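You operate a simulated robot arm through the tools that you are given. There is no shell and no other tool.

The job below is to be done with a simulated robot arm. You get a single attempt, and the scene is never put back.

## Task
Refit the black battery cable under the seat, then test the headlamp.
Fine: the black seat; nut tight, seat shut; key on, headlamp on, see it light, then both off. Where these are worked on the way, their far stop is far enough and under half their travel is too little: black seat.

The check looks at the end state, three seconds after you hand in, the way a careful person would. Anything else that was tipped, shoved, dropped, spilled or broken makes it a failure.

## Robot
A 6-joint arm with a two-finger gripper, fixed in place. Base frame: the origin is at the foot of the arm, x ahead of it, y to its left, z up; the work surface is at about z = 30. Units: cm, rad, N and s.
Its first joint turns from -2.897 to 2.897 rad. Payload 2.45 kg.
The tool frame sits at the grasp point between the pads (the TCP): z along the fingers, y along the line on which they close. The tips reach 2 cm beyond it. The gripper opens to 14 cm. The gripper's body begins 16.8 cm behind the TCP.
Orientation is told as [roll, pitch, yaw] about the base's x, y, z axes, in that order, counted from this pose: with the fingers straight down and closing along the base's y, the tool's x points along the base's -x, its y along +y and its z along -z.

## Interface
- The arm moves only by the tool play_rows. Its argument "steps" is a list of rows, each an object of numbers (a shift or turn left out is 0, a gripper value left out holds the last): "tx", "ty", "tz": the shift along the tool's x, y, z in cm; "ax", "ay", "az": the turn, a rotation vector about the tool's x, y, z in rad; "gripper": the closure in counts, from 0 (fully open) to 255 (shut). In form: [{"tx": .., "ty": .., "tz": .., "ax": .., "ay": .., "az": .., "gripper": ..}, ...]. A call has 1 to 20 rows; each row shifts and turns the commanded pose from where the row before left it, along the tool's axes as they then stand. A row lasts 0.2 s, in which the tool goes at most 5 cm and 0.15 rad; a call with a longer step from one row to the next is refused whole, and so is a gripper value outside its range. A pose out of reach is approached as far as the arm can. The call stops where the force on the tool passes 90 N (or 10 N more than at its start, if that is more) or the arm is blocked; 0.2 s more then pass. Each finger travels about 4.5 cm/s and halts on what it meets, pressing with about 21 N; the grip force reading is that of the motor and also rises with nothing between the fingers. The clock runs only during rows and for 0.2 s after the last one: add rows that do not move to give the fingers time. It gives the time, the measured TCP pose, the force on the tool (base axes), the opening and the grip force at its end, in the units of the frame above (readings bear some noise), with the torque about the TCP (base axes, N m) and any sound that the robot's microphone picked up, and new pictures: "show" is both (left out), scene, wrist or none.
- Cameras (640 x 400 px; columns grow to the right, rows downward): "scene" is fixed at [5.56, -49.26, 154]; the picture's right is [0.41, -0.91, 0.00], its down [-0.36, -0.16, -0.92] and it looks along [0.84, 0.37, -0.39] (base axes); focal length 334 px, centre (320, 200). "wrist" rides on the gripper at [7.8, 1.1, -20.9] in the tool frame; the picture's right is [-0.14, 0.99, 0.00], its down [-0.92, -0.13, -0.37] and it looks along [-0.36, -0.05, 0.93] (tool axes); focal length 280 px, centre (320, 200). There is no depth. A picture from a camera that has moved, and an enlarged one, comes with that camera's place and axes in the base frame and with its lens. The place of the scene camera against the robot may be out by one fixed shift of up to 1.8 cm in any direction.
- enlarge(camera, box): a new picture of the part [left, top, right, bottom] of that camera's present view, enlarged. It takes no simulated time.
- finish_job(): hands the job in; it is judged then, once.

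Nothing tells you positions but the pictures and the camera data. Unless the task says otherwise, let go and move clear before handing in.

The tools are called after ">>>" as name(argument=value, ...) on one line, values as JSON. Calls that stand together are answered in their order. play_rows: Moves the arm, as the interface text tells. Its arguments: {"type":"object","properties":{"steps":{"type":"array"},"show":{"type":"string","enum":["both","scene","wrist","none"]}},"required":["steps"]} The other tools are called the same way: enlarge (camera, box) takes an enlarged picture of a part of a camera's view; finish_job () hands the job in.

At the start:

```text
time: 0.0
position: [77.77, 14.9, 130.65]
orientation: [0.0, -0.001, -0.001]
contact_force: [0.1, -0.8, 0.0]
ft_torque: [-0.03, 0.0, 0.0]
grip_width: 14.01
gripper_force: 0.1
```

scene: 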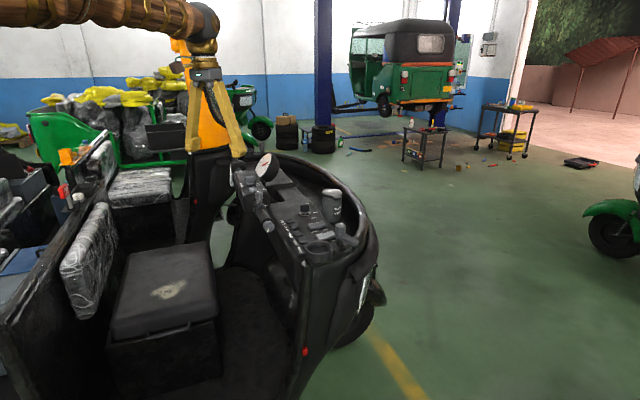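
wrist: 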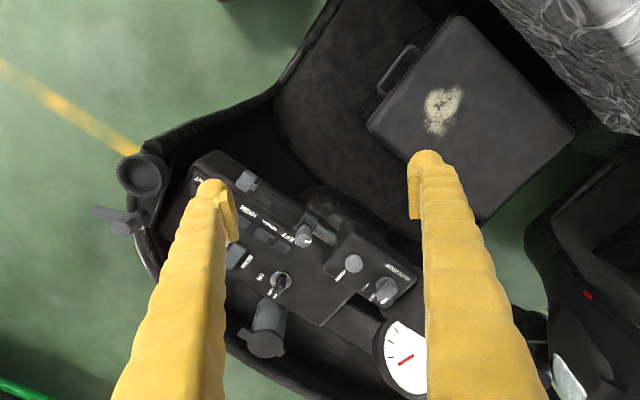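

I see an auto-rickshaw cab: a black seat with a front handle, and a dashboard with switches and key. First I'll take closer looks at the seat and dash before moving.

>>> enlarge(camera="scene", box=[60, 230, 260, 400])

>>> enlarge(camera="scene", box=[220, 140, 400, 280])

>>> enlarge(camera="wrist", box=[100, 130, 440, 370])

>>> enlarge(camera="wrist", box=[320, 0, 600, 220])

```text
2.35 times, centred on (160, 315) of scene
camera zoom: at [5.56, -49.26, 154.0], right [0.41, -0.91, 0.0], down [-0.36, -0.16, -0.92], along [0.84, 0.37, -0.39], focal length 786 px, centre (696, -71)
```

zoom: 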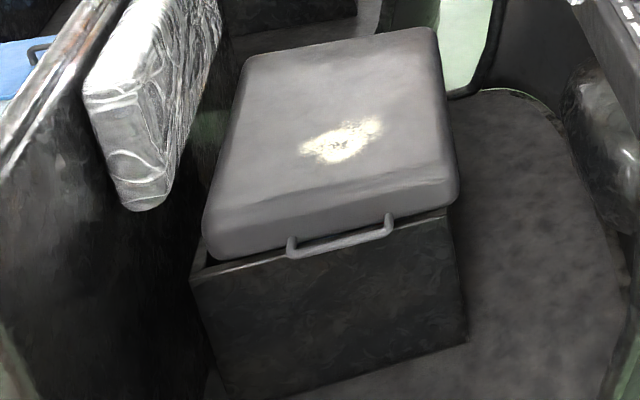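

```text
2.86 times, centred on (310, 210) of scene
camera zoom: at [5.56, -49.26, 154.0], right [0.41, -0.91, 0.0], down [-0.36, -0.16, -0.92], along [0.84, 0.37, -0.39], focal length 954 px, centre (349, 171)
```

zoom: 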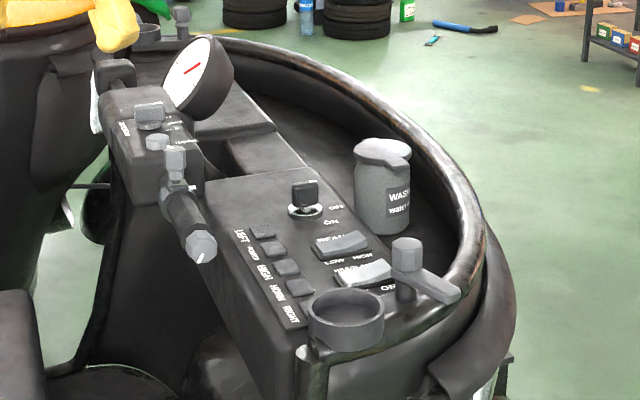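

```text
1.67 times, centred on (270, 250) of wrist
camera zoom: at [69.98, 15.93, 151.41], right [0.14, 0.99, 0.0], down [0.92, -0.13, 0.37], along [0.36, -0.05, -0.93], focal length 467 px, centre (403, 117)
```

zoom: 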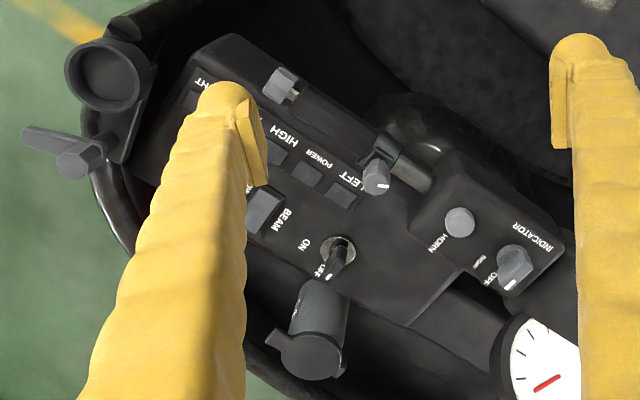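

```text
1.82 times, centred on (460, 110) of wrist
camera zoom: at [69.98, 15.93, 151.41], right [0.14, 0.99, 0.0], down [0.92, -0.13, 0.37], along [0.36, -0.05, -0.93], focal length 510 px, centre (66, 364)
```

zoom: 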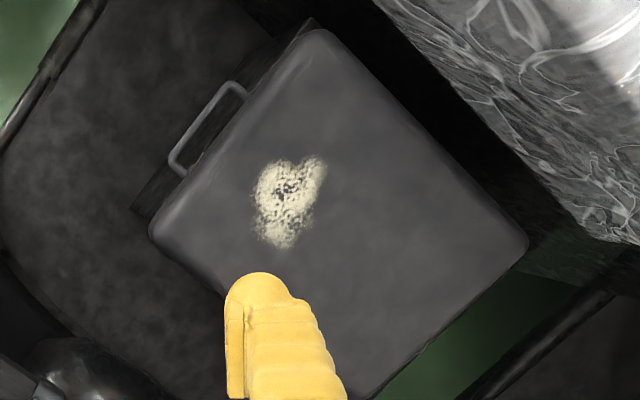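

The seat is hinged at its far edge, with the handle at roughly (68, 39, 61) facing the robot. I'll move above and in front of it, pointing the gripper outward, to see it closer.

>>> play_rows(steps=[{"tx": 1.6, "ty": 1.8, "tz": 3}, {"tx": 1.6, "ty": 1.8, "tz": 3}, {"tx": 1.6, "ty": 1.8, "tz": 3}, {"tx": 1.6, "ty": 1.8, "tz": 3}, {"tx": 1.6, "ty": 1.8, "tz": 3}, {"tx": 1.6, "ty": 1.8, "tz": 3}, {"tx": 1.6, "ty": 1.8, "tz": 3}, {"tx": 1.6, "ty": 1.8, "tz": 3}, {"tx": 1.6, "ty": 1.8, "tz": 3}, {"tx": 1.6, "ty": 1.8, "tz": 3}])

```text
time: 2.2
position: [61.59, 33.02, 100.66]
orientation: [0.001, -0.001, 0.0]
contact_force: [0.0, -0.4, 0.4]
ft_torque: [-0.02, -0.02, -0.03]
grip_width: 14.01
gripper_force: 0.0
camera wrist: at [53.88, 34.08, 121.38], right [0.14, 0.99, 0.0], down [0.92, -0.13, 0.37], along [0.37, -0.05, -0.93], focal length 280 px, centre (320, 200)
```

scene: 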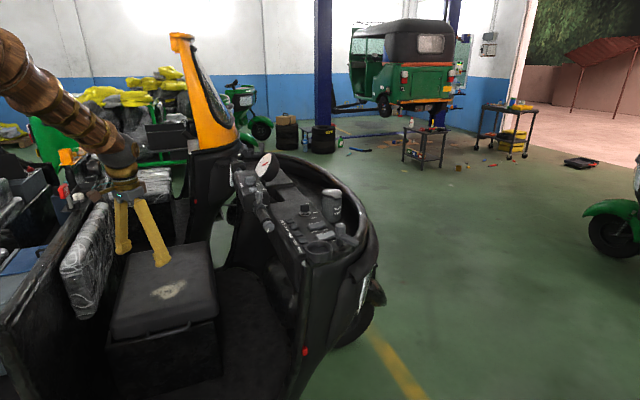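
wrist: 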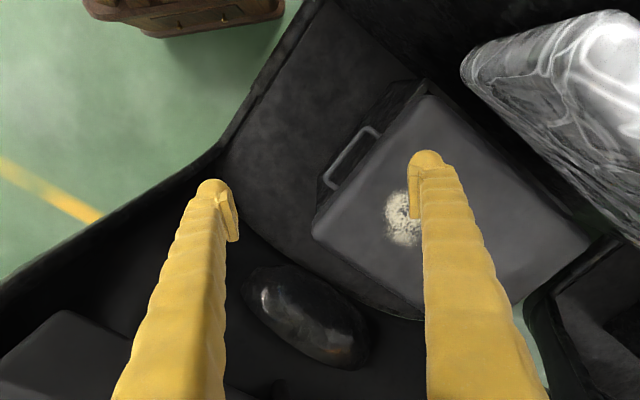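

The handle is confirmed at about (68.3, 39.2, 61.5). Next I rotate the tool to point outward along the seat's axis.

>>> play_rows(steps=[{"ay": -0.143}, {"ay": -0.143}, {"ay": -0.143}, {"ay": -0.143}, {"ay": -0.143}, {"ay": -0.143}, {"ay": -0.143}, {"ay": -0.143}, {"ay": -0.143}, {"ay": -0.143}, {"ay": -0.141}, {"ax": -0.131}, {"ax": -0.131}, {"ax": -0.131}, {"ax": -0.131}, {"ax": -0.131}, {"ax": -0.13}])

```text
time: 5.8
position: [67.48, 39.95, 106.69]
orientation: [-1.383, -1.513, 1.775]
contact_force: [0.5, -0.4, -0.4]
ft_torque: [0.01, -0.02, 0.0]
grip_width: 14.0
gripper_force: 0.1
out of reach, approached as far as the arm can: row 9, 10, 11, 12, 13, 14, 15, 16, 17
camera wrist: at [47.83, 32.64, 98.97], right [-0.38, 0.92, 0.08], down [-0.3, -0.21, 0.93], along [0.87, 0.33, 0.36], focal length 280 px, centre (320, 200)
```

scene: 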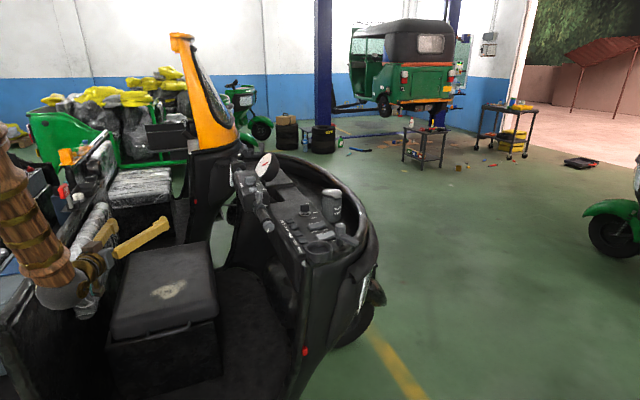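
wrist: 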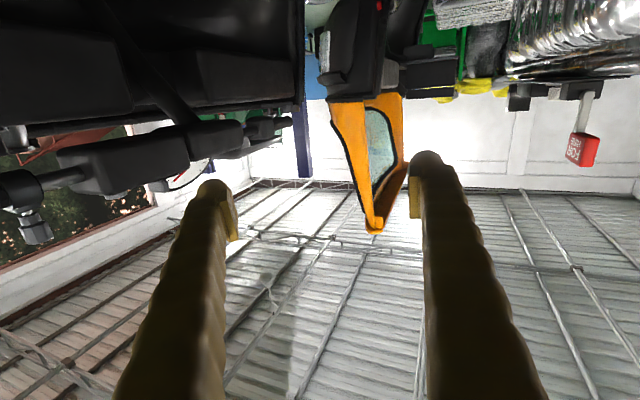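

The horizontal pose is too close in for the arm, so I'll use a steeper tilt: 45° down toward the seat, with the fingers closing across the handle bar.

>>> play_rows(steps=[{"ay": 0.131}, {"ay": 0.131}, {"ay": 0.131}, {"ay": 0.131}, {"ay": 0.131}, {"ay": 0.13}, {"az": 0.143}, {"az": 0.143}, {"az": 0.143}, {"az": 0.143}, {"az": 0.143}, {"az": 0.143}, {"az": 0.143}, {"az": 0.143}, {"az": 0.143}, {"az": 0.143}, {"az": 0.141}])

```text
time: 9.4
position: [67.25, 39.98, 106.8]
orientation: [0.775, -0.057, -1.179]
contact_force: [0.5, -0.5, -0.7]
ft_torque: [0.01, -0.03, 0.0]
grip_width: 14.01
gripper_force: 0.1
camera wrist: at [51.23, 42.77, 121.84], right [0.69, 0.18, 0.7], down [0.02, -0.97, 0.23], along [0.72, -0.14, -0.68], focal length 280 px, centre (320, 200)
```

scene: 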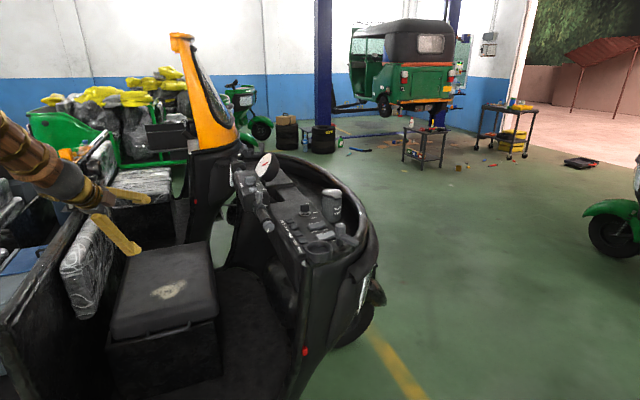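
wrist: 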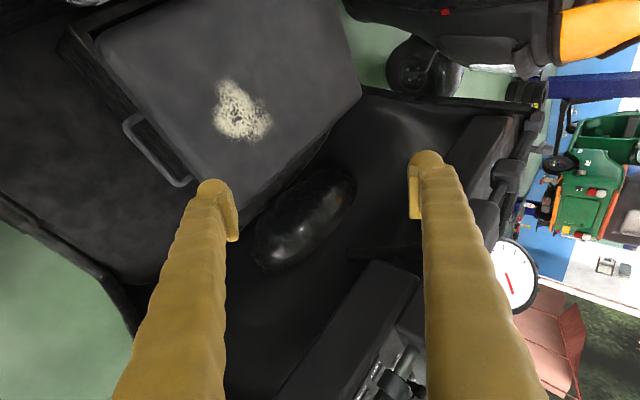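

I can now see the handle and the box below the lid from this side, so I'll enlarge it to measure.

>>> enlarge(camera="wrist", box=[60, 0, 280, 200])

>>> enlarge(camera="scene", box=[90, 300, 230, 400])

```text
2.00 times, centred on (170, 100) of wrist
camera zoom: at [51.23, 42.77, 121.84], right [0.69, 0.18, 0.7], down [0.02, -0.97, 0.23], along [0.72, -0.14, -0.68], focal length 561 px, centre (620, 400)
```

zoom: 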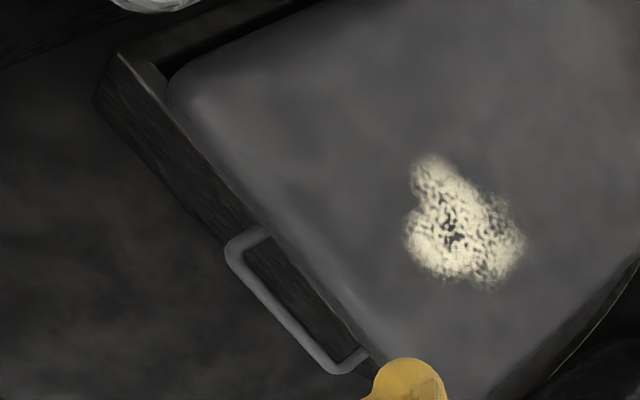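

```text
4.00 times, centred on (160, 350) of scene
camera zoom: at [5.56, -49.26, 154.0], right [0.41, -0.91, 0.0], down [-0.36, -0.16, -0.92], along [0.84, 0.37, -0.39], focal length 1336 px, centre (960, -400)
```

zoom: 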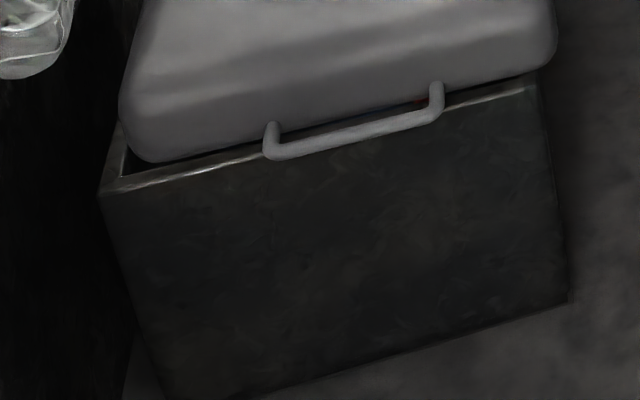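

I'll fix the yaw to 45°, make the tool steeper, and move to a closer view just above and in front of the handle.

>>> play_rows(steps=[{"ax": -0.0073, "ay": 0.1057, "az": -0.0803}, {"ax": -0.0073, "ay": 0.1057, "az": -0.0803}, {"ax": -0.0073, "ay": 0.1057, "az": -0.0803}, {"ax": 0.117}, {"ax": 0.117}, {"ax": 0.116}, {"tx": -0.247, "ty": -2.65, "tz": 2.69}, {"tx": -0.247, "ty": -2.65, "tz": 2.69}, {"tx": -0.247, "ty": -2.65, "tz": 2.69}, {"tx": -0.247, "ty": -2.65, "tz": 2.69}, {"tx": -0.247, "ty": -2.65, "tz": 2.69}, {"tx": -0.247, "ty": -2.65, "tz": 2.69}, {"tx": -0.247, "ty": -2.65, "tz": 2.69, "gripper": 146}])

```text
time: 12.2
position: [59.78, 31.52, 81.53]
orientation: [0.388, -0.031, -0.982]
contact_force: [0.2, -0.5, 0.2]
ft_torque: [0.0, -0.05, 0.03]
grip_width: 10.54
gripper_force: 0.1
out of reach, approached as far as the arm can: row 2, 3
camera wrist: at [49.42, 34.71, 100.99], right [0.83, 0.41, 0.38], down [0.29, -0.9, 0.32], along [0.47, -0.16, -0.87], focal length 280 px, centre (320, 200)
```

scene: 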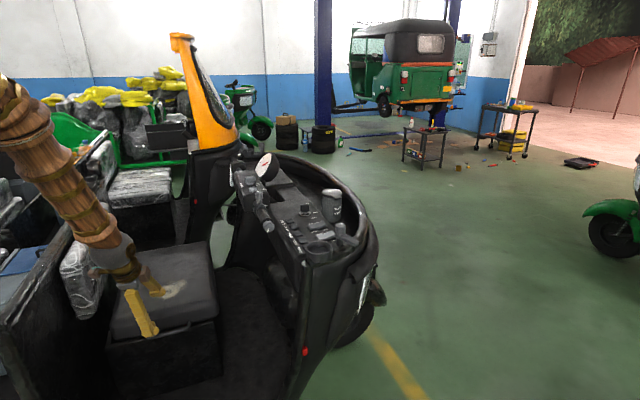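
wrist: 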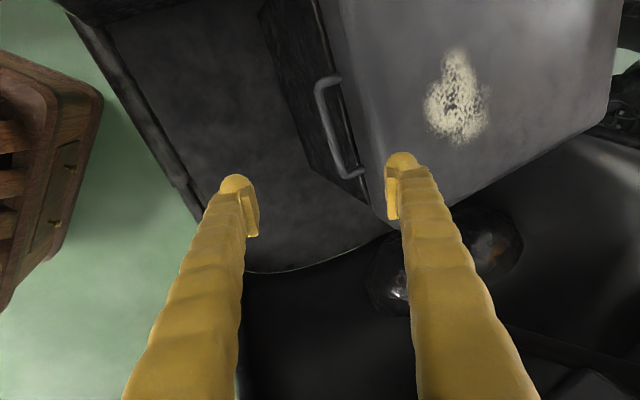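

The handle is well in view now, so I'll zoom in to measure its ends precisely.

>>> enlarge(camera="wrist", box=[260, 40, 420, 200])

>>> enlarge(camera="scene", box=[80, 240, 240, 340])

```text
2.50 times, centred on (340, 120) of wrist
camera zoom: at [49.42, 34.71, 100.99], right [0.83, 0.41, 0.38], down [0.29, -0.9, 0.32], along [0.47, -0.16, -0.87], focal length 701 px, centre (270, 400)
```

zoom: 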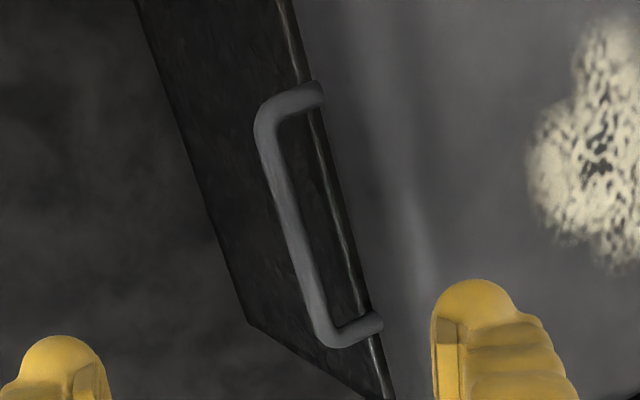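

```text
4.00 times, centred on (160, 290) of scene
camera zoom: at [5.56, -49.26, 154.0], right [0.41, -0.91, 0.0], down [-0.36, -0.16, -0.92], along [0.84, 0.37, -0.39], focal length 1336 px, centre (960, -160)
```

zoom: 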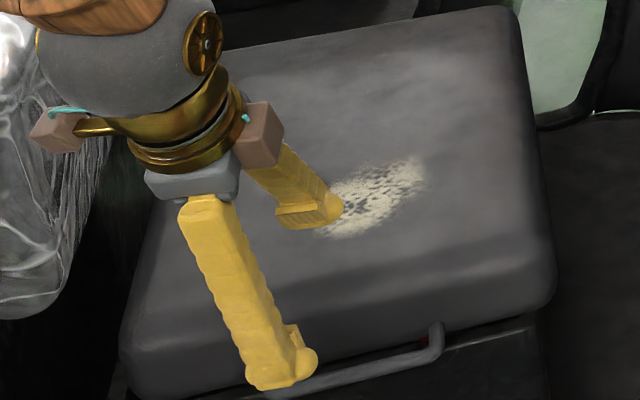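

The bar centre works out at about (67.4, 37.3, 63.0), about 12 cm long, with around 2.4 cm behind it. I'll align the yaw to it, tilt the tool near vertical, narrow the gripper and hover above.

>>> play_rows(steps=[{"ax": -0.0025, "ay": 0.048, "az": -0.0755, "gripper": 193}, {"ax": -0.0025, "ay": 0.048, "az": -0.0755}, {"ax": 0.144}, {"ax": 0.144}, {"tx": -0.35, "ty": 2.4, "tz": 2.42}, {"tx": -0.35, "ty": 2.4, "tz": 2.42}, {"tx": -0.35, "ty": 2.4, "tz": 2.42}, {}])

```text
time: 14.0
position: [66.14, 36.22, 74.75]
orientation: [0.099, -0.002, -0.802]
contact_force: [-0.4, 0.9, 0.8]
ft_torque: [0.01, 0.0, -0.01]
grip_width: 3.41
gripper_force: 0.0
camera wrist: at [60.07, 41.26, 95.49], right [0.81, 0.58, 0.1], down [0.52, -0.78, 0.35], along [0.28, -0.23, -0.93], focal length 280 px, centre (320, 200)
```

scene: 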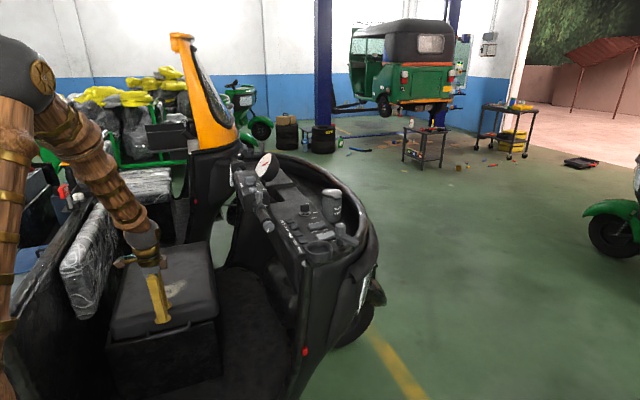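
wrist: 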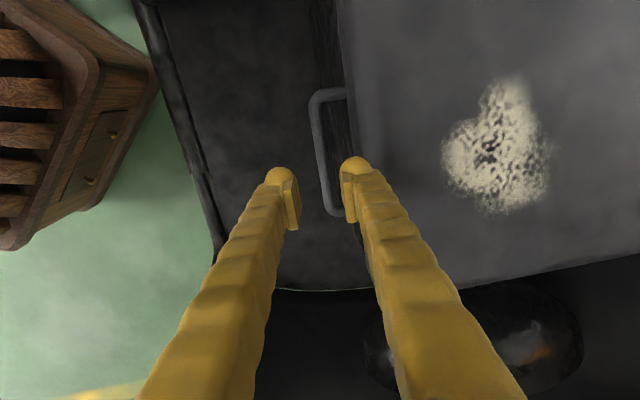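

>>> enlarge(camera="wrist", box=[250, 70, 410, 240])

>>> enlarge(camera="scene", box=[100, 240, 240, 360])

```text
2.35 times, centred on (330, 155) of wrist
camera zoom: at [60.07, 41.26, 95.49], right [0.81, 0.58, 0.1], down [0.52, -0.78, 0.35], along [0.28, -0.23, -0.93], focal length 660 px, centre (296, 306)
```

zoom: 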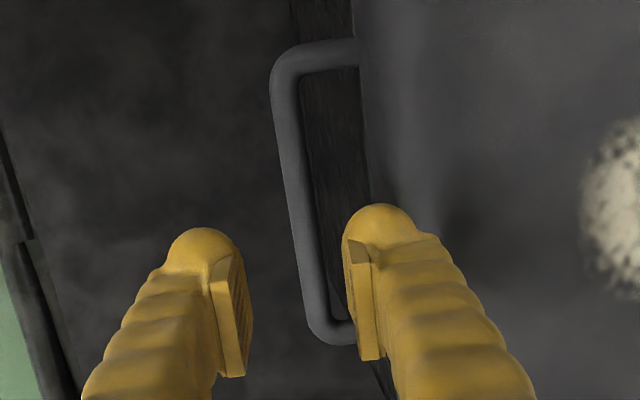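

```text
3.33 times, centred on (170, 300) of scene
camera zoom: at [5.56, -49.26, 154.0], right [0.41, -0.91, 0.0], down [-0.36, -0.16, -0.92], along [0.84, 0.37, -0.39], focal length 1113 px, centre (820, -133)
```

zoom: 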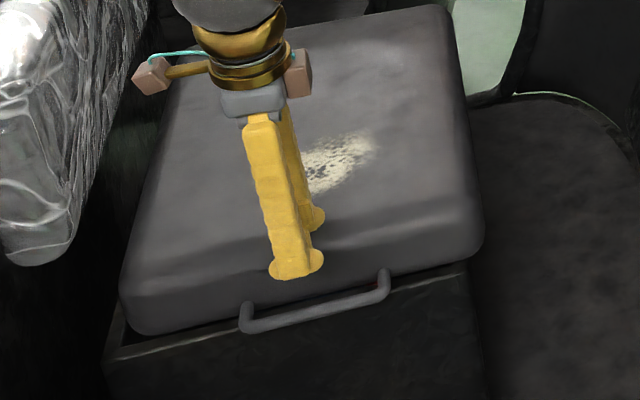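

The fingers straddle the bar's line in the view, with about half a cm of clearance on each side. Now I descend onto it slowly.

>>> play_rows(steps=[{"tz": 1.5, "gripper": 197}, {"tz": 1.5}, {"tz": 1.5}, {"tz": 1.5}, {"tz": 1}, {"tz": 1}, {"tz": 1}])

```text
time: 15.6
position: [66.89, 37.0, 66.07]
orientation: [0.1, 0.001, -0.804]
contact_force: [-3.7, -3.1, 1.5]
ft_torque: [0.03, -0.01, 0.06]
grip_width: 2.91
gripper_force: 0.2
camera wrist: at [60.88, 41.86, 86.87], right [0.8, 0.59, 0.1], down [0.52, -0.78, 0.35], along [0.28, -0.23, -0.93], focal length 280 px, centre (320, 200)
```

scene: 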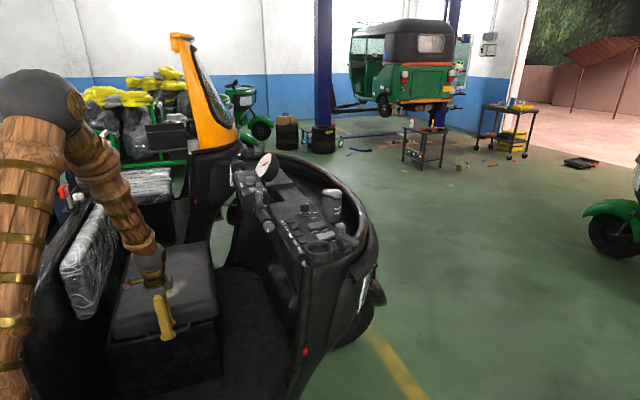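
wrist: 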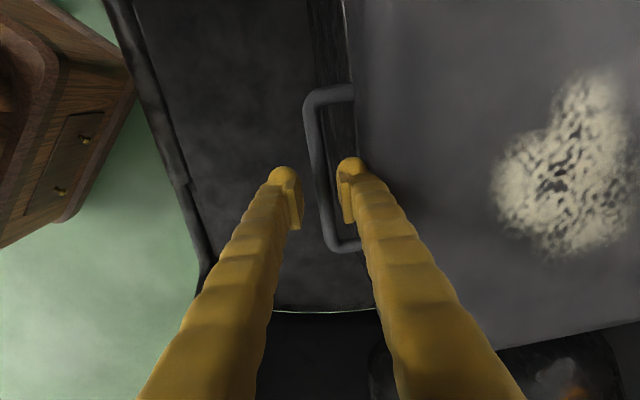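

The inner finger is grazing the lid (about 5 N), so I'll shift 0.5 cm toward the robot and zoom in.

>>> play_rows(steps=[{"ty": -0.5}, {}], show="wrist")

>>> enlarge(camera="wrist", box=[250, 70, 410, 240])

```text
time: 16.2
position: [66.43, 36.65, 66.09]
orientation: [0.099, 0.0, -0.803]
contact_force: [0.2, 0.3, 0.3]
ft_torque: [-0.02, -0.01, 0.02]
grip_width: 3.18
gripper_force: 0.0
camera wrist: at [60.42, 41.52, 86.84], right [0.8, 0.58, 0.1], down [0.52, -0.78, 0.35], along [0.28, -0.23, -0.93], focal length 280 px, centre (320, 200)
```

wrist: 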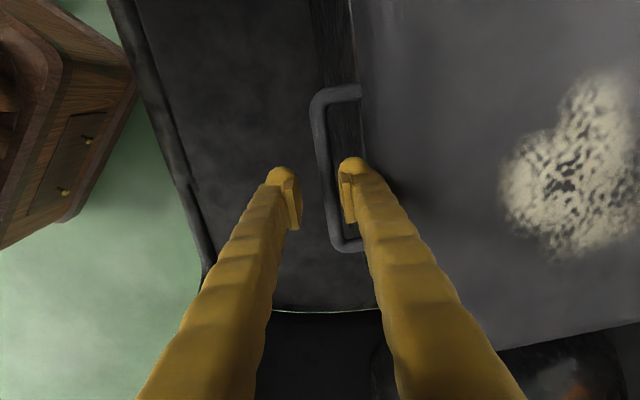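

```text
2.35 times, centred on (330, 155) of wrist
camera zoom: at [60.42, 41.52, 86.84], right [0.8, 0.58, 0.1], down [0.52, -0.78, 0.35], along [0.28, -0.23, -0.93], focal length 660 px, centre (296, 306)
```

zoom: 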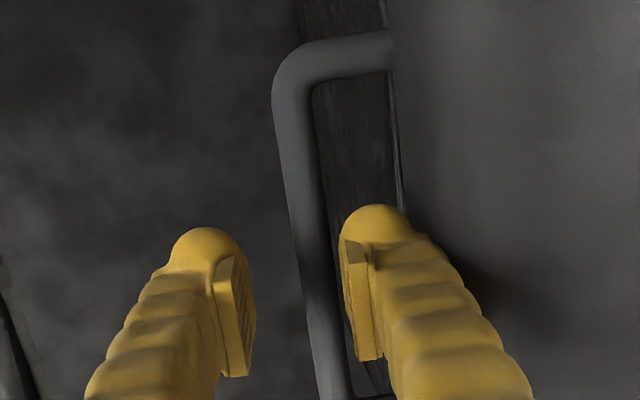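

Now I nudge by +0.15 cm and descend in small steps while watching the forces.

>>> play_rows(steps=[{"ty": 0.2}, {"tz": 0.5}, {"tz": 0.5}, {}], show="wrist")

>>> enlarge(camera="wrist", box=[250, 70, 410, 240])

```text
time: 17.2
position: [66.65, 36.89, 64.97]
orientation: [0.1, -0.002, -0.804]
contact_force: [0.2, 0.4, -0.2]
ft_torque: [-0.01, 0.04, -0.01]
grip_width: 3.18
gripper_force: 0.1
camera wrist: at [60.63, 41.79, 85.75], right [0.8, 0.58, 0.1], down [0.52, -0.78, 0.35], along [0.28, -0.23, -0.93], focal length 280 px, centre (320, 200)
```

wrist: 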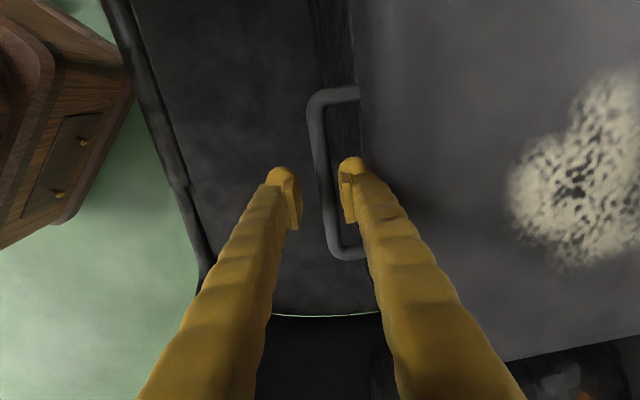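

```text
2.35 times, centred on (330, 155) of wrist
camera zoom: at [60.63, 41.79, 85.75], right [0.8, 0.58, 0.1], down [0.52, -0.78, 0.35], along [0.28, -0.23, -0.93], focal length 660 px, centre (296, 306)
```

zoom: 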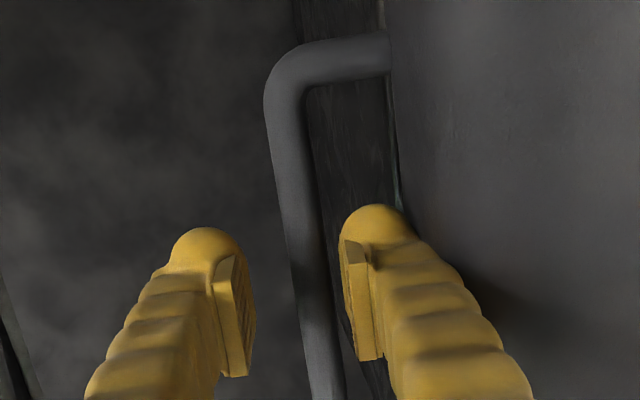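

Still no contact. I'll go down a bit more and then close on the bar.

>>> play_rows(steps=[{"tz": 0.5}, {"tz": 0.5}, {"tz": 0.4}, {"gripper": 255}, {}, {}, {}])

>>> enlarge(camera="wrist", box=[250, 70, 410, 240])

```text
time: 18.8
position: [66.7, 36.99, 63.41]
orientation: [0.102, 0.001, -0.803]
contact_force: [23.5, 38.1, -3.5]
ft_torque: [0.15, -0.11, 0.66]
grip_width: 2.39
gripper_force: 21.0
camera wrist: at [60.68, 41.89, 84.38], right [0.8, 0.59, 0.1], down [0.52, -0.78, 0.35], along [0.28, -0.23, -0.93], focal length 280 px, centre (320, 200)
```

scene: 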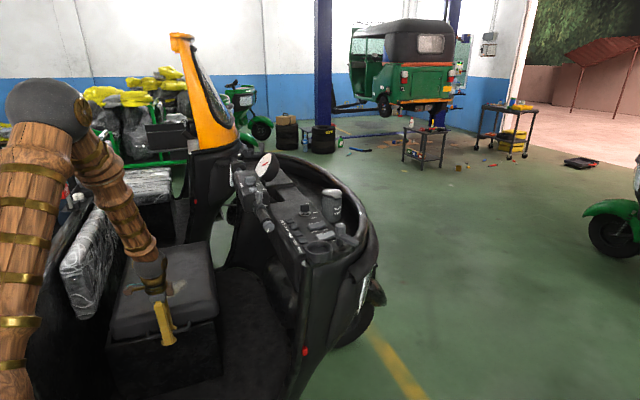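
wrist: 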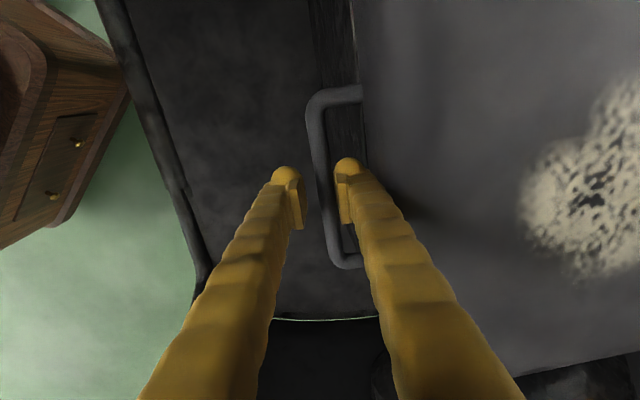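

```text
2.35 times, centred on (330, 155) of wrist
camera zoom: at [60.68, 41.89, 84.38], right [0.8, 0.59, 0.1], down [0.52, -0.78, 0.35], along [0.28, -0.23, -0.93], focal length 660 px, centre (296, 306)
```

zoom: 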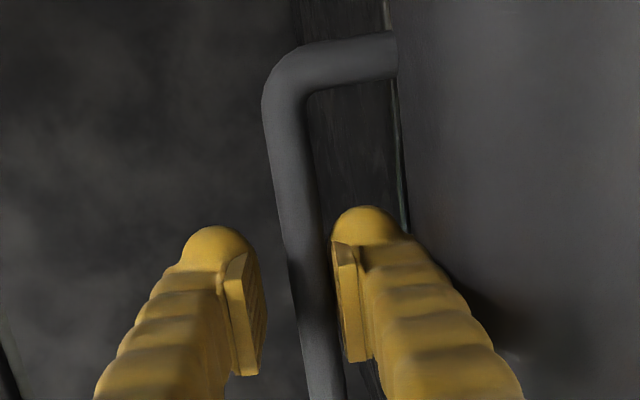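

The inner finger presses on the bar while the outer one hasn't arrived, because the fingers move together. I'll shift the tool by +0.6 cm so it centres on the bar.

>>> play_rows(steps=[{"ty": 0.2}, {"ty": 0.2}, {"ty": 0.2}, {}, {}], show="wrist")

```text
time: 20.0
position: [67.16, 37.34, 63.56]
orientation: [0.103, 0.001, -0.804]
contact_force: [27.2, 33.0, -7.6]
ft_torque: [0.18, -0.07, 0.56]
grip_width: 1.31
gripper_force: 21.0
camera wrist: at [61.1, 42.24, 84.48], right [0.81, 0.58, 0.1], down [0.52, -0.78, 0.35], along [0.28, -0.23, -0.93], focal length 280 px, centre (320, 200)
```

wrist: 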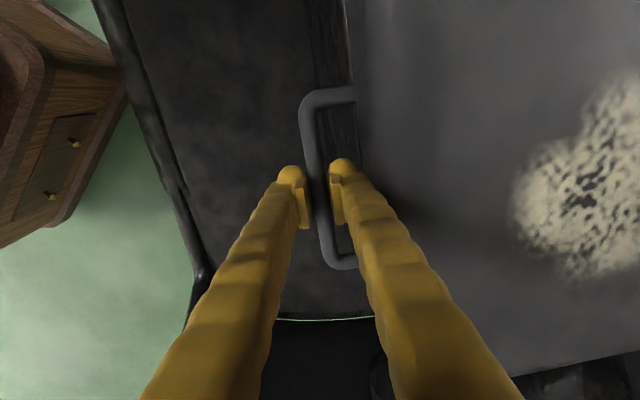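

>>> play_rows(steps=[{"ty": 0.15}, {}, {}], show="none")

```text
time: 20.8
position: [67.33, 37.33, 63.66]
orientation: [0.099, -0.001, -0.804]
contact_force: [28.9, 5.6, -5.2]
ft_torque: [-0.05, -0.17, 0.87]
grip_width: 1.14
gripper_force: 38.2
```

The bar is now gripped (1.14 cm). I'll start lifting the lid along its arc and check that it moves freely.

>>> play_rows(steps=[{"ty": 0.115, "tz": -1.04}, {"ty": 0.136, "tz": -1.04}, {"ty": 0.157, "tz": -1.04}, {"ty": 0.178, "tz": -1.036}, {"ty": 0.199, "tz": -1.032}])

```text
time: 22.0
position: [67.46, 37.82, 68.84]
orientation: [0.102, -0.001, -0.802]
contact_force: [24.8, 14.2, -8.9]
ft_torque: [0.07, -0.11, 0.96]
grip_width: 1.07
gripper_force: 38.2
camera wrist: at [61.47, 42.72, 89.68], right [0.8, 0.59, 0.1], down [0.52, -0.78, 0.35], along [0.28, -0.23, -0.93], focal length 280 px, centre (320, 200)
```

scene: 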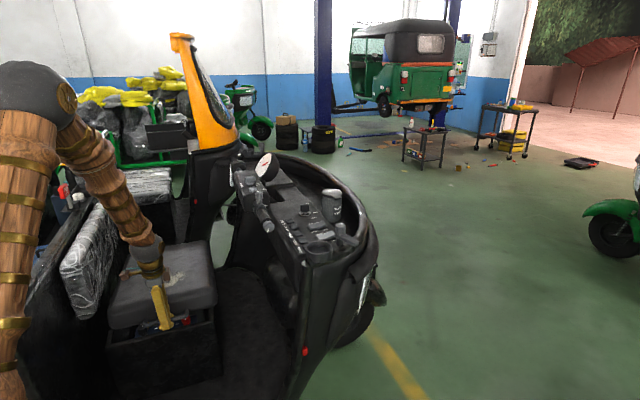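
wrist: 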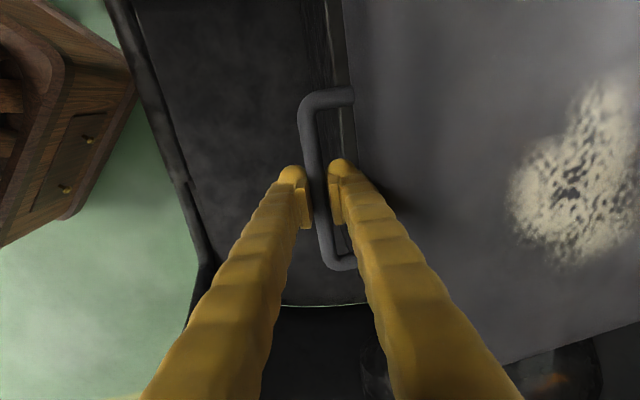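

>>> play_rows(steps=[{"ty": 0.54, "tz": -1.541}, {"ty": 0.383, "tz": -1.531}, {"ty": 0.429, "tz": -1.521}, {"ty": 0.475, "tz": -1.507}, {"ty": 0.52, "tz": -1.492}, {"ty": 0.564, "tz": -1.476}])

```text
time: 23.3
position: [68.76, 39.13, 76.94]
orientation: [0.108, 0.001, -0.8]
contact_force: [21.0, 23.9, -11.8]
ft_torque: [-0.12, -0.3, 1.28]
grip_width: 1.02
gripper_force: 37.8
stopped in row 6: the force on the tool passed its limit at 92 N (the readings are from after the stop); the commanded pose is now the measured one
camera wrist: at [62.63, 43.93, 97.69], right [0.8, 0.59, 0.11], down [0.52, -0.78, 0.35], along [0.29, -0.23, -0.93], focal length 280 px, centre (320, 200)
```

scene: 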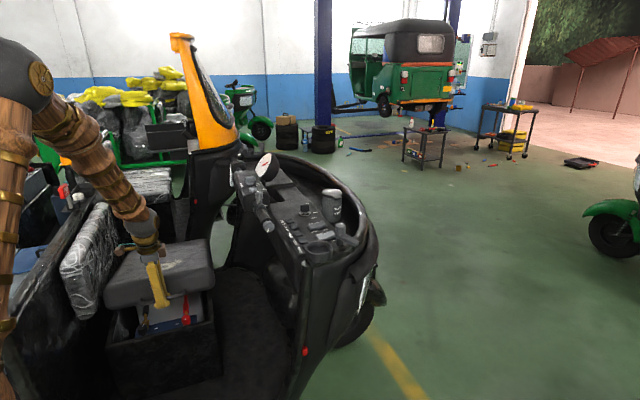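
wrist: 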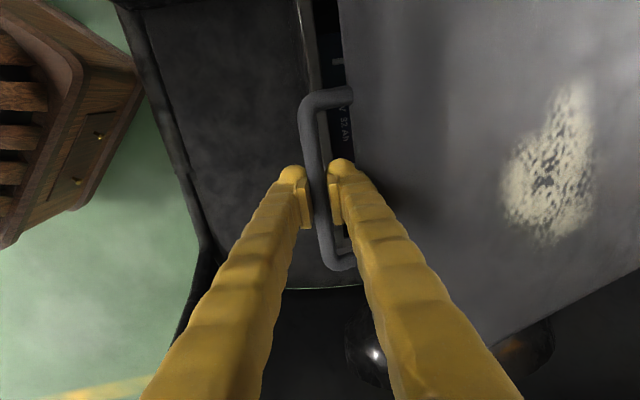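

The lid is up about 13 cm and the battery is becoming visible, but a load built up toward the hinge. I'll relax the force by nudging toward the hinge.

>>> play_rows(steps=[{"ty": 0.2}, {"ty": 0.2}, {}], show="none")

>>> enlarge(camera="scene", box=[90, 230, 230, 350])

```text
time: 24.1
position: [68.85, 39.13, 77.03]
orientation: [0.103, 0.0, -0.802]
contact_force: [-2.6, -12.0, 0.4]
ft_torque: [-0.05, 0.09, 1.15]
grip_width: 1.01
gripper_force: 37.9
```

```text
3.33 times, centred on (160, 290) of scene
camera zoom: at [5.56, -49.26, 154.0], right [0.41, -0.91, 0.0], down [-0.36, -0.16, -0.92], along [0.84, 0.37, -0.39], focal length 1113 px, centre (853, -100)
```

zoom: 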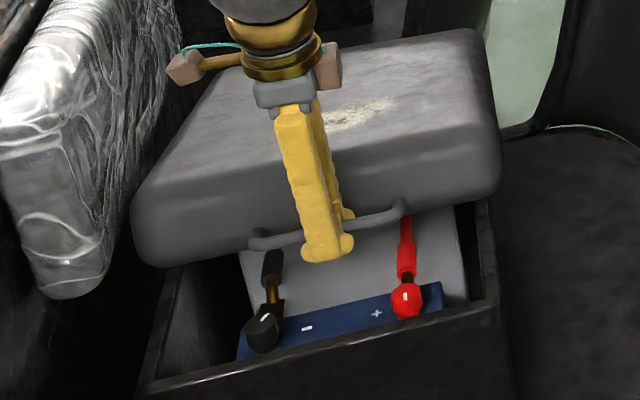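

The battery is visible: the red + terminal is fitted, and a black knob nut and black cable are on the − side. I'll keep opening along the arc, checking the force every few rows.

>>> play_rows(steps=[{"ty": 0.565, "tz": -1.281}, {"ty": 0.601, "tz": -1.264}, {"ty": 0.638, "tz": -1.246}, {}], show="none")

```text
time: 25.1
position: [69.9, 40.23, 80.98]
orientation: [0.104, -0.001, -0.802]
contact_force: [-17.1, -11.7, 4.7]
ft_torque: [-0.06, 0.06, 1.22]
grip_width: 0.99
gripper_force: 37.7
```

>>> play_rows(steps=[{"ty": 0.57, "tz": -1.23}, {"ty": 0.727, "tz": -1.196}, {"ty": 0.764, "tz": -1.173}, {"ty": 0.8, "tz": -1.149}, {}])

```text
time: 26.3
position: [71.46, 41.77, 85.91]
orientation: [0.104, 0.001, -0.802]
contact_force: [-42.2, -36.3, 27.4]
ft_torque: [-0.04, 0.23, 1.33]
grip_width: 0.99
gripper_force: 37.1
camera wrist: at [65.45, 46.61, 106.75], right [0.8, 0.59, 0.1], down [0.52, -0.78, 0.35], along [0.29, -0.23, -0.93], focal length 280 px, centre (320, 200)
```

scene: 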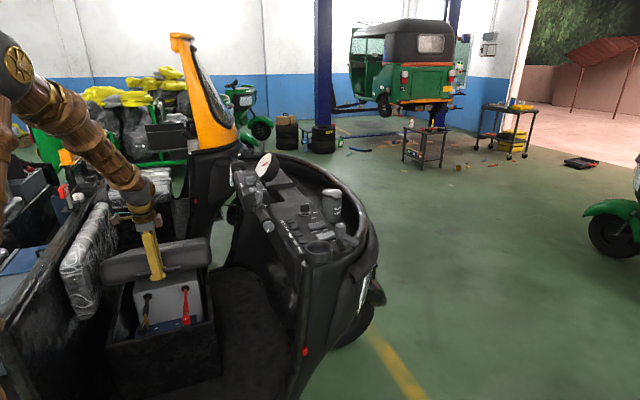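
wrist: 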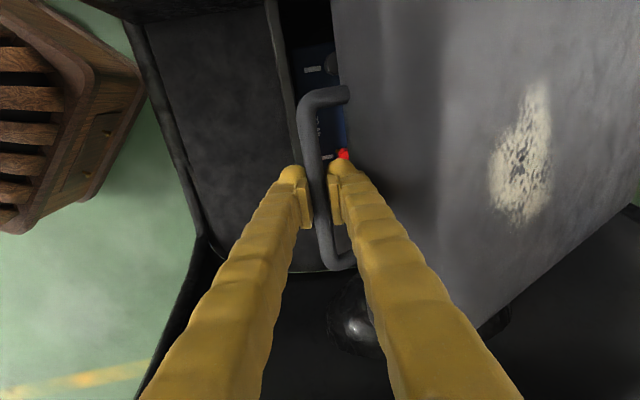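

The load is purely radial, so the hinge radius is about 50 cm rather than 45. I'll correct outward and continue, tilting the tool gradually to stay in reach.

>>> play_rows(steps=[{"ty": -0.47, "tz": -0.33}, {"ty": 0.809, "tz": -1.252, "ax": -0.03}, {"ty": 0.883, "tz": -1.196, "ax": -0.03}, {"ty": 0.954, "tz": -1.143, "ax": -0.03}, {"ty": 1.023, "tz": -1.081, "ax": -0.03}, {}])

```text
time: 27.1
position: [72.59, 42.54, 88.78]
orientation: [0.17, -0.002, -0.801]
contact_force: [12.7, 15.6, -13.7]
ft_torque: [-0.19, -0.15, 1.16]
grip_width: 1.04
gripper_force: 37.2
stopped in row 4: the force on the tool passed its limit at 95 N (the readings are from after the stop); the commanded pose is now the measured one
camera wrist: at [65.47, 46.56, 109.44], right [0.8, 0.58, 0.17], down [0.51, -0.79, 0.34], along [0.33, -0.19, -0.92], focal length 280 px, centre (320, 200)
```

scene: 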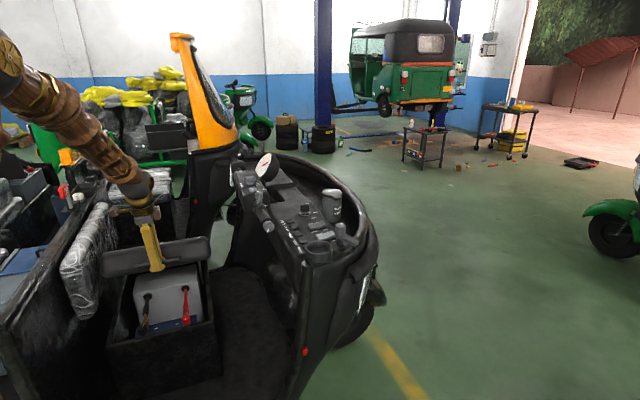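
wrist: 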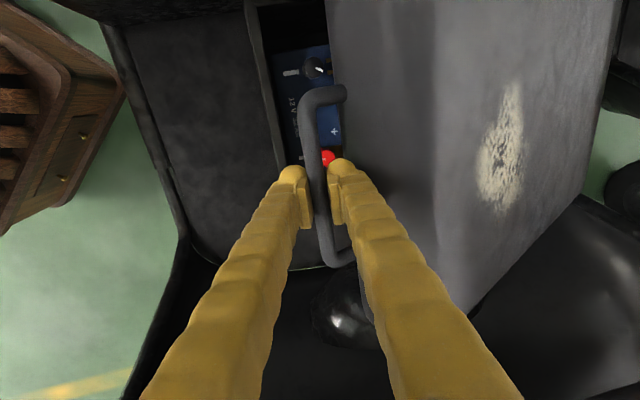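

Since the measured positions lie on the true arc, a refit gives a radius of about 53 cm. I'll proceed in short bursts with force corrections.

>>> play_rows(steps=[{"ty": 1.1, "tz": -1.007, "ax": -0.03}, {"ty": 1.032, "tz": -1.066, "ax": -0.03}, {}], show="none")

```text
time: 27.9
position: [73.73, 43.81, 91.34]
orientation: [0.23, -0.001, -0.801]
contact_force: [13.3, 1.3, -7.6]
ft_torque: [-0.23, -0.3, 1.18]
grip_width: 1.01
gripper_force: 36.9
```

>>> play_rows(steps=[{"ty": 1.14, "tz": -0.965, "ax": -0.03}, {"ty": 1.148, "tz": -0.946, "ax": -0.03}, {"ty": 1.2, "tz": -0.878, "ax": -0.03}, {}], show="none")

```text
time: 28.9
position: [75.49, 45.68, 94.82]
orientation: [0.32, -0.002, -0.801]
contact_force: [8.9, 12.1, -10.8]
ft_torque: [-0.14, -0.12, 1.18]
grip_width: 0.94
gripper_force: 37.3
```

>>> play_rows(steps=[{"ty": 1.324, "tz": -0.689, "ax": -0.03}, {"ty": 1.3, "tz": -0.727, "ax": -0.03}, {"ty": 1.336, "tz": -0.649, "ax": -0.03}, {"ty": 1.376, "tz": -0.565, "ax": -0.03}, {}])

```text
time: 30.1
position: [78.46, 48.37, 99.39]
orientation: [0.438, 0.0, -0.802]
contact_force: [-25.5, 13.1, 10.5]
ft_torque: [-0.28, -0.3, 1.13]
grip_width: 0.95
gripper_force: 37.1
camera wrist: at [67.4, 48.53, 118.56], right [0.74, 0.52, 0.42], down [0.44, -0.85, 0.28], along [0.51, -0.02, -0.86], focal length 280 px, centre (320, 200)
```

scene: 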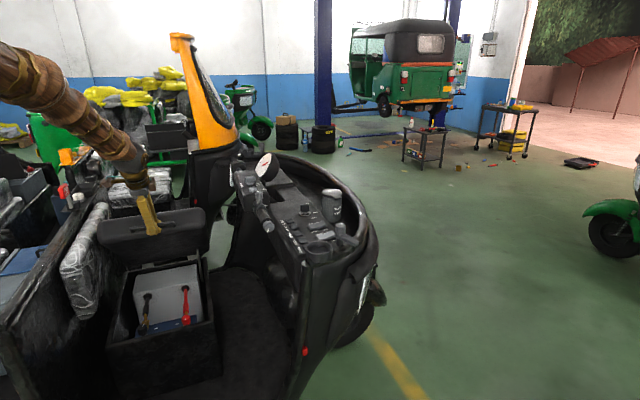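
wrist: 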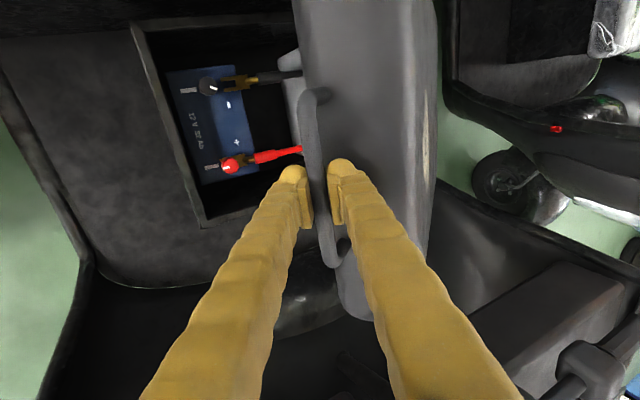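

Over 45° open now, and the battery is well exposed. I'll continue toward the stop.

>>> play_rows(steps=[{"tx": 0.2, "ty": 1.372, "tz": -0.573, "ax": -0.03}, {"ty": 1.432, "tz": -0.396, "ax": -0.03}, {"ty": 1.455, "tz": -0.31, "ax": -0.03}, {"ty": 1.47, "tz": -0.222, "ax": -0.03}, {}], show="scene")

```text
time: 31.3
position: [81.68, 51.52, 103.4]
orientation: [0.561, -0.001, -0.8]
contact_force: [-2.9, 3.8, 1.8]
ft_torque: [-0.39, -0.4, 0.89]
grip_width: 0.96
gripper_force: 36.5
```

scene: 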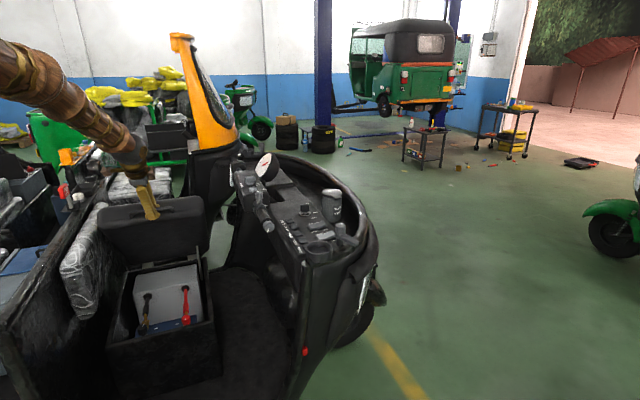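

>>> play_rows(steps=[{"ty": 1.477, "tz": -0.152, "ax": -0.03}, {"ty": 1.484, "tz": -0.063, "ax": -0.03}, {"ty": 1.485, "tz": 0.027, "ax": -0.03}, {"ty": 1.48, "tz": 0.116, "ax": -0.03}, {}], show="scene")

```text
time: 32.5
position: [85.17, 55.1, 106.84]
orientation: [0.68, -0.001, -0.801]
contact_force: [10.5, -7.1, 1.7]
ft_torque: [-0.49, -0.49, 0.6]
grip_width: 0.93
gripper_force: 36.4
```

scene: 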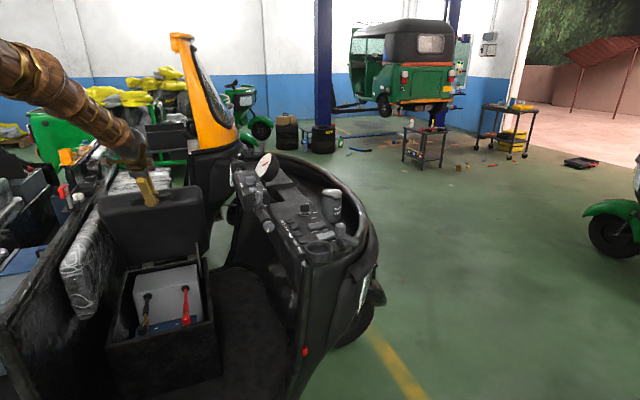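

>>> play_rows(steps=[{"ty": 1.473, "tz": 0.215, "ax": -0.03}, {"ty": 1.454, "tz": 0.302, "ax": -0.03}, {"ty": 1.432, "tz": 0.388, "ax": -0.03}, {"ty": 1.407, "tz": 0.473, "ax": -0.03}, {}], show="scene")

```text
time: 33.7
position: [88.74, 58.74, 109.64]
orientation: [0.803, -0.002, -0.803]
contact_force: [1.2, -13.8, 23.2]
ft_torque: [-0.36, -0.38, 0.47]
grip_width: 0.9
gripper_force: 36.6
```

scene: 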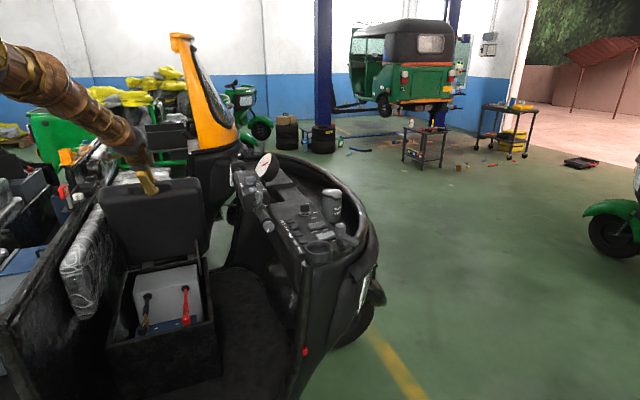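

>>> play_rows(steps=[{"ty": 1.451, "tz": 0.364, "ax": -0.03}, {"ty": 1.352, "tz": 0.616, "ax": -0.03}, {"ty": 1.31, "tz": 0.696, "ax": -0.03}, {}], show="scene")

```text
time: 34.4
position: [90.21, 60.39, 109.81]
orientation: [0.844, 0.005, -0.798]
contact_force: [-34.1, -38.5, 2.0]
ft_torque: [-0.1, -0.33, 0.71]
grip_width: 0.8
gripper_force: 35.8
stopped in row 3: the force on the tool passed its limit at 118 N (the readings are from after the stop); the commanded pose is now the measured one
```

scene: 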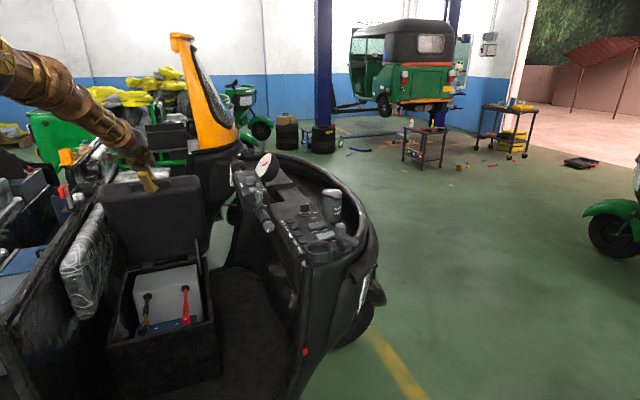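

The lid has reached its far stop (about 67°). I'll relax the load, then open the fingers slightly to test whether the lid stays up; the front finger stays under the bar as a catch.

>>> play_rows(steps=[{"ty": -0.15, "tz": -0.15}, {"gripper": 215}, {}, {}], show="wrist")

>>> enlarge(camera="scene", box=[80, 160, 240, 280])

```text
time: 35.4
position: [90.12, 60.28, 109.98]
orientation: [0.848, 0.005, -0.797]
contact_force: [-0.9, -0.9, 8.6]
ft_torque: [-0.03, 0.03, 0.0]
grip_width: 1.78
gripper_force: 0.2
camera wrist: at [74.21, 55.38, 124.49], right [0.57, 0.36, 0.74], down [0.39, -0.91, 0.14], along [0.73, 0.2, -0.65], focal length 280 px, centre (320, 200)
```

wrist: 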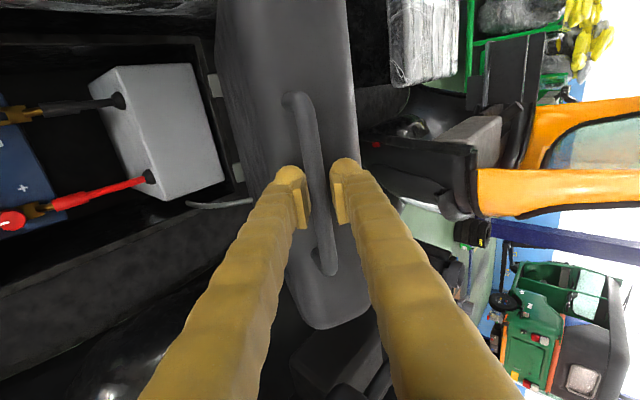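

```text
3.33 times, centred on (160, 220) of scene
camera zoom: at [5.56, -49.26, 154.0], right [0.41, -0.91, 0.0], down [-0.36, -0.16, -0.92], along [0.84, 0.37, -0.39], focal length 1113 px, centre (853, 133)
```

zoom: 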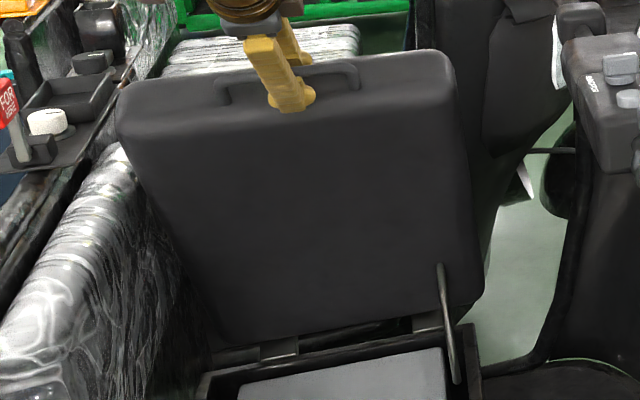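

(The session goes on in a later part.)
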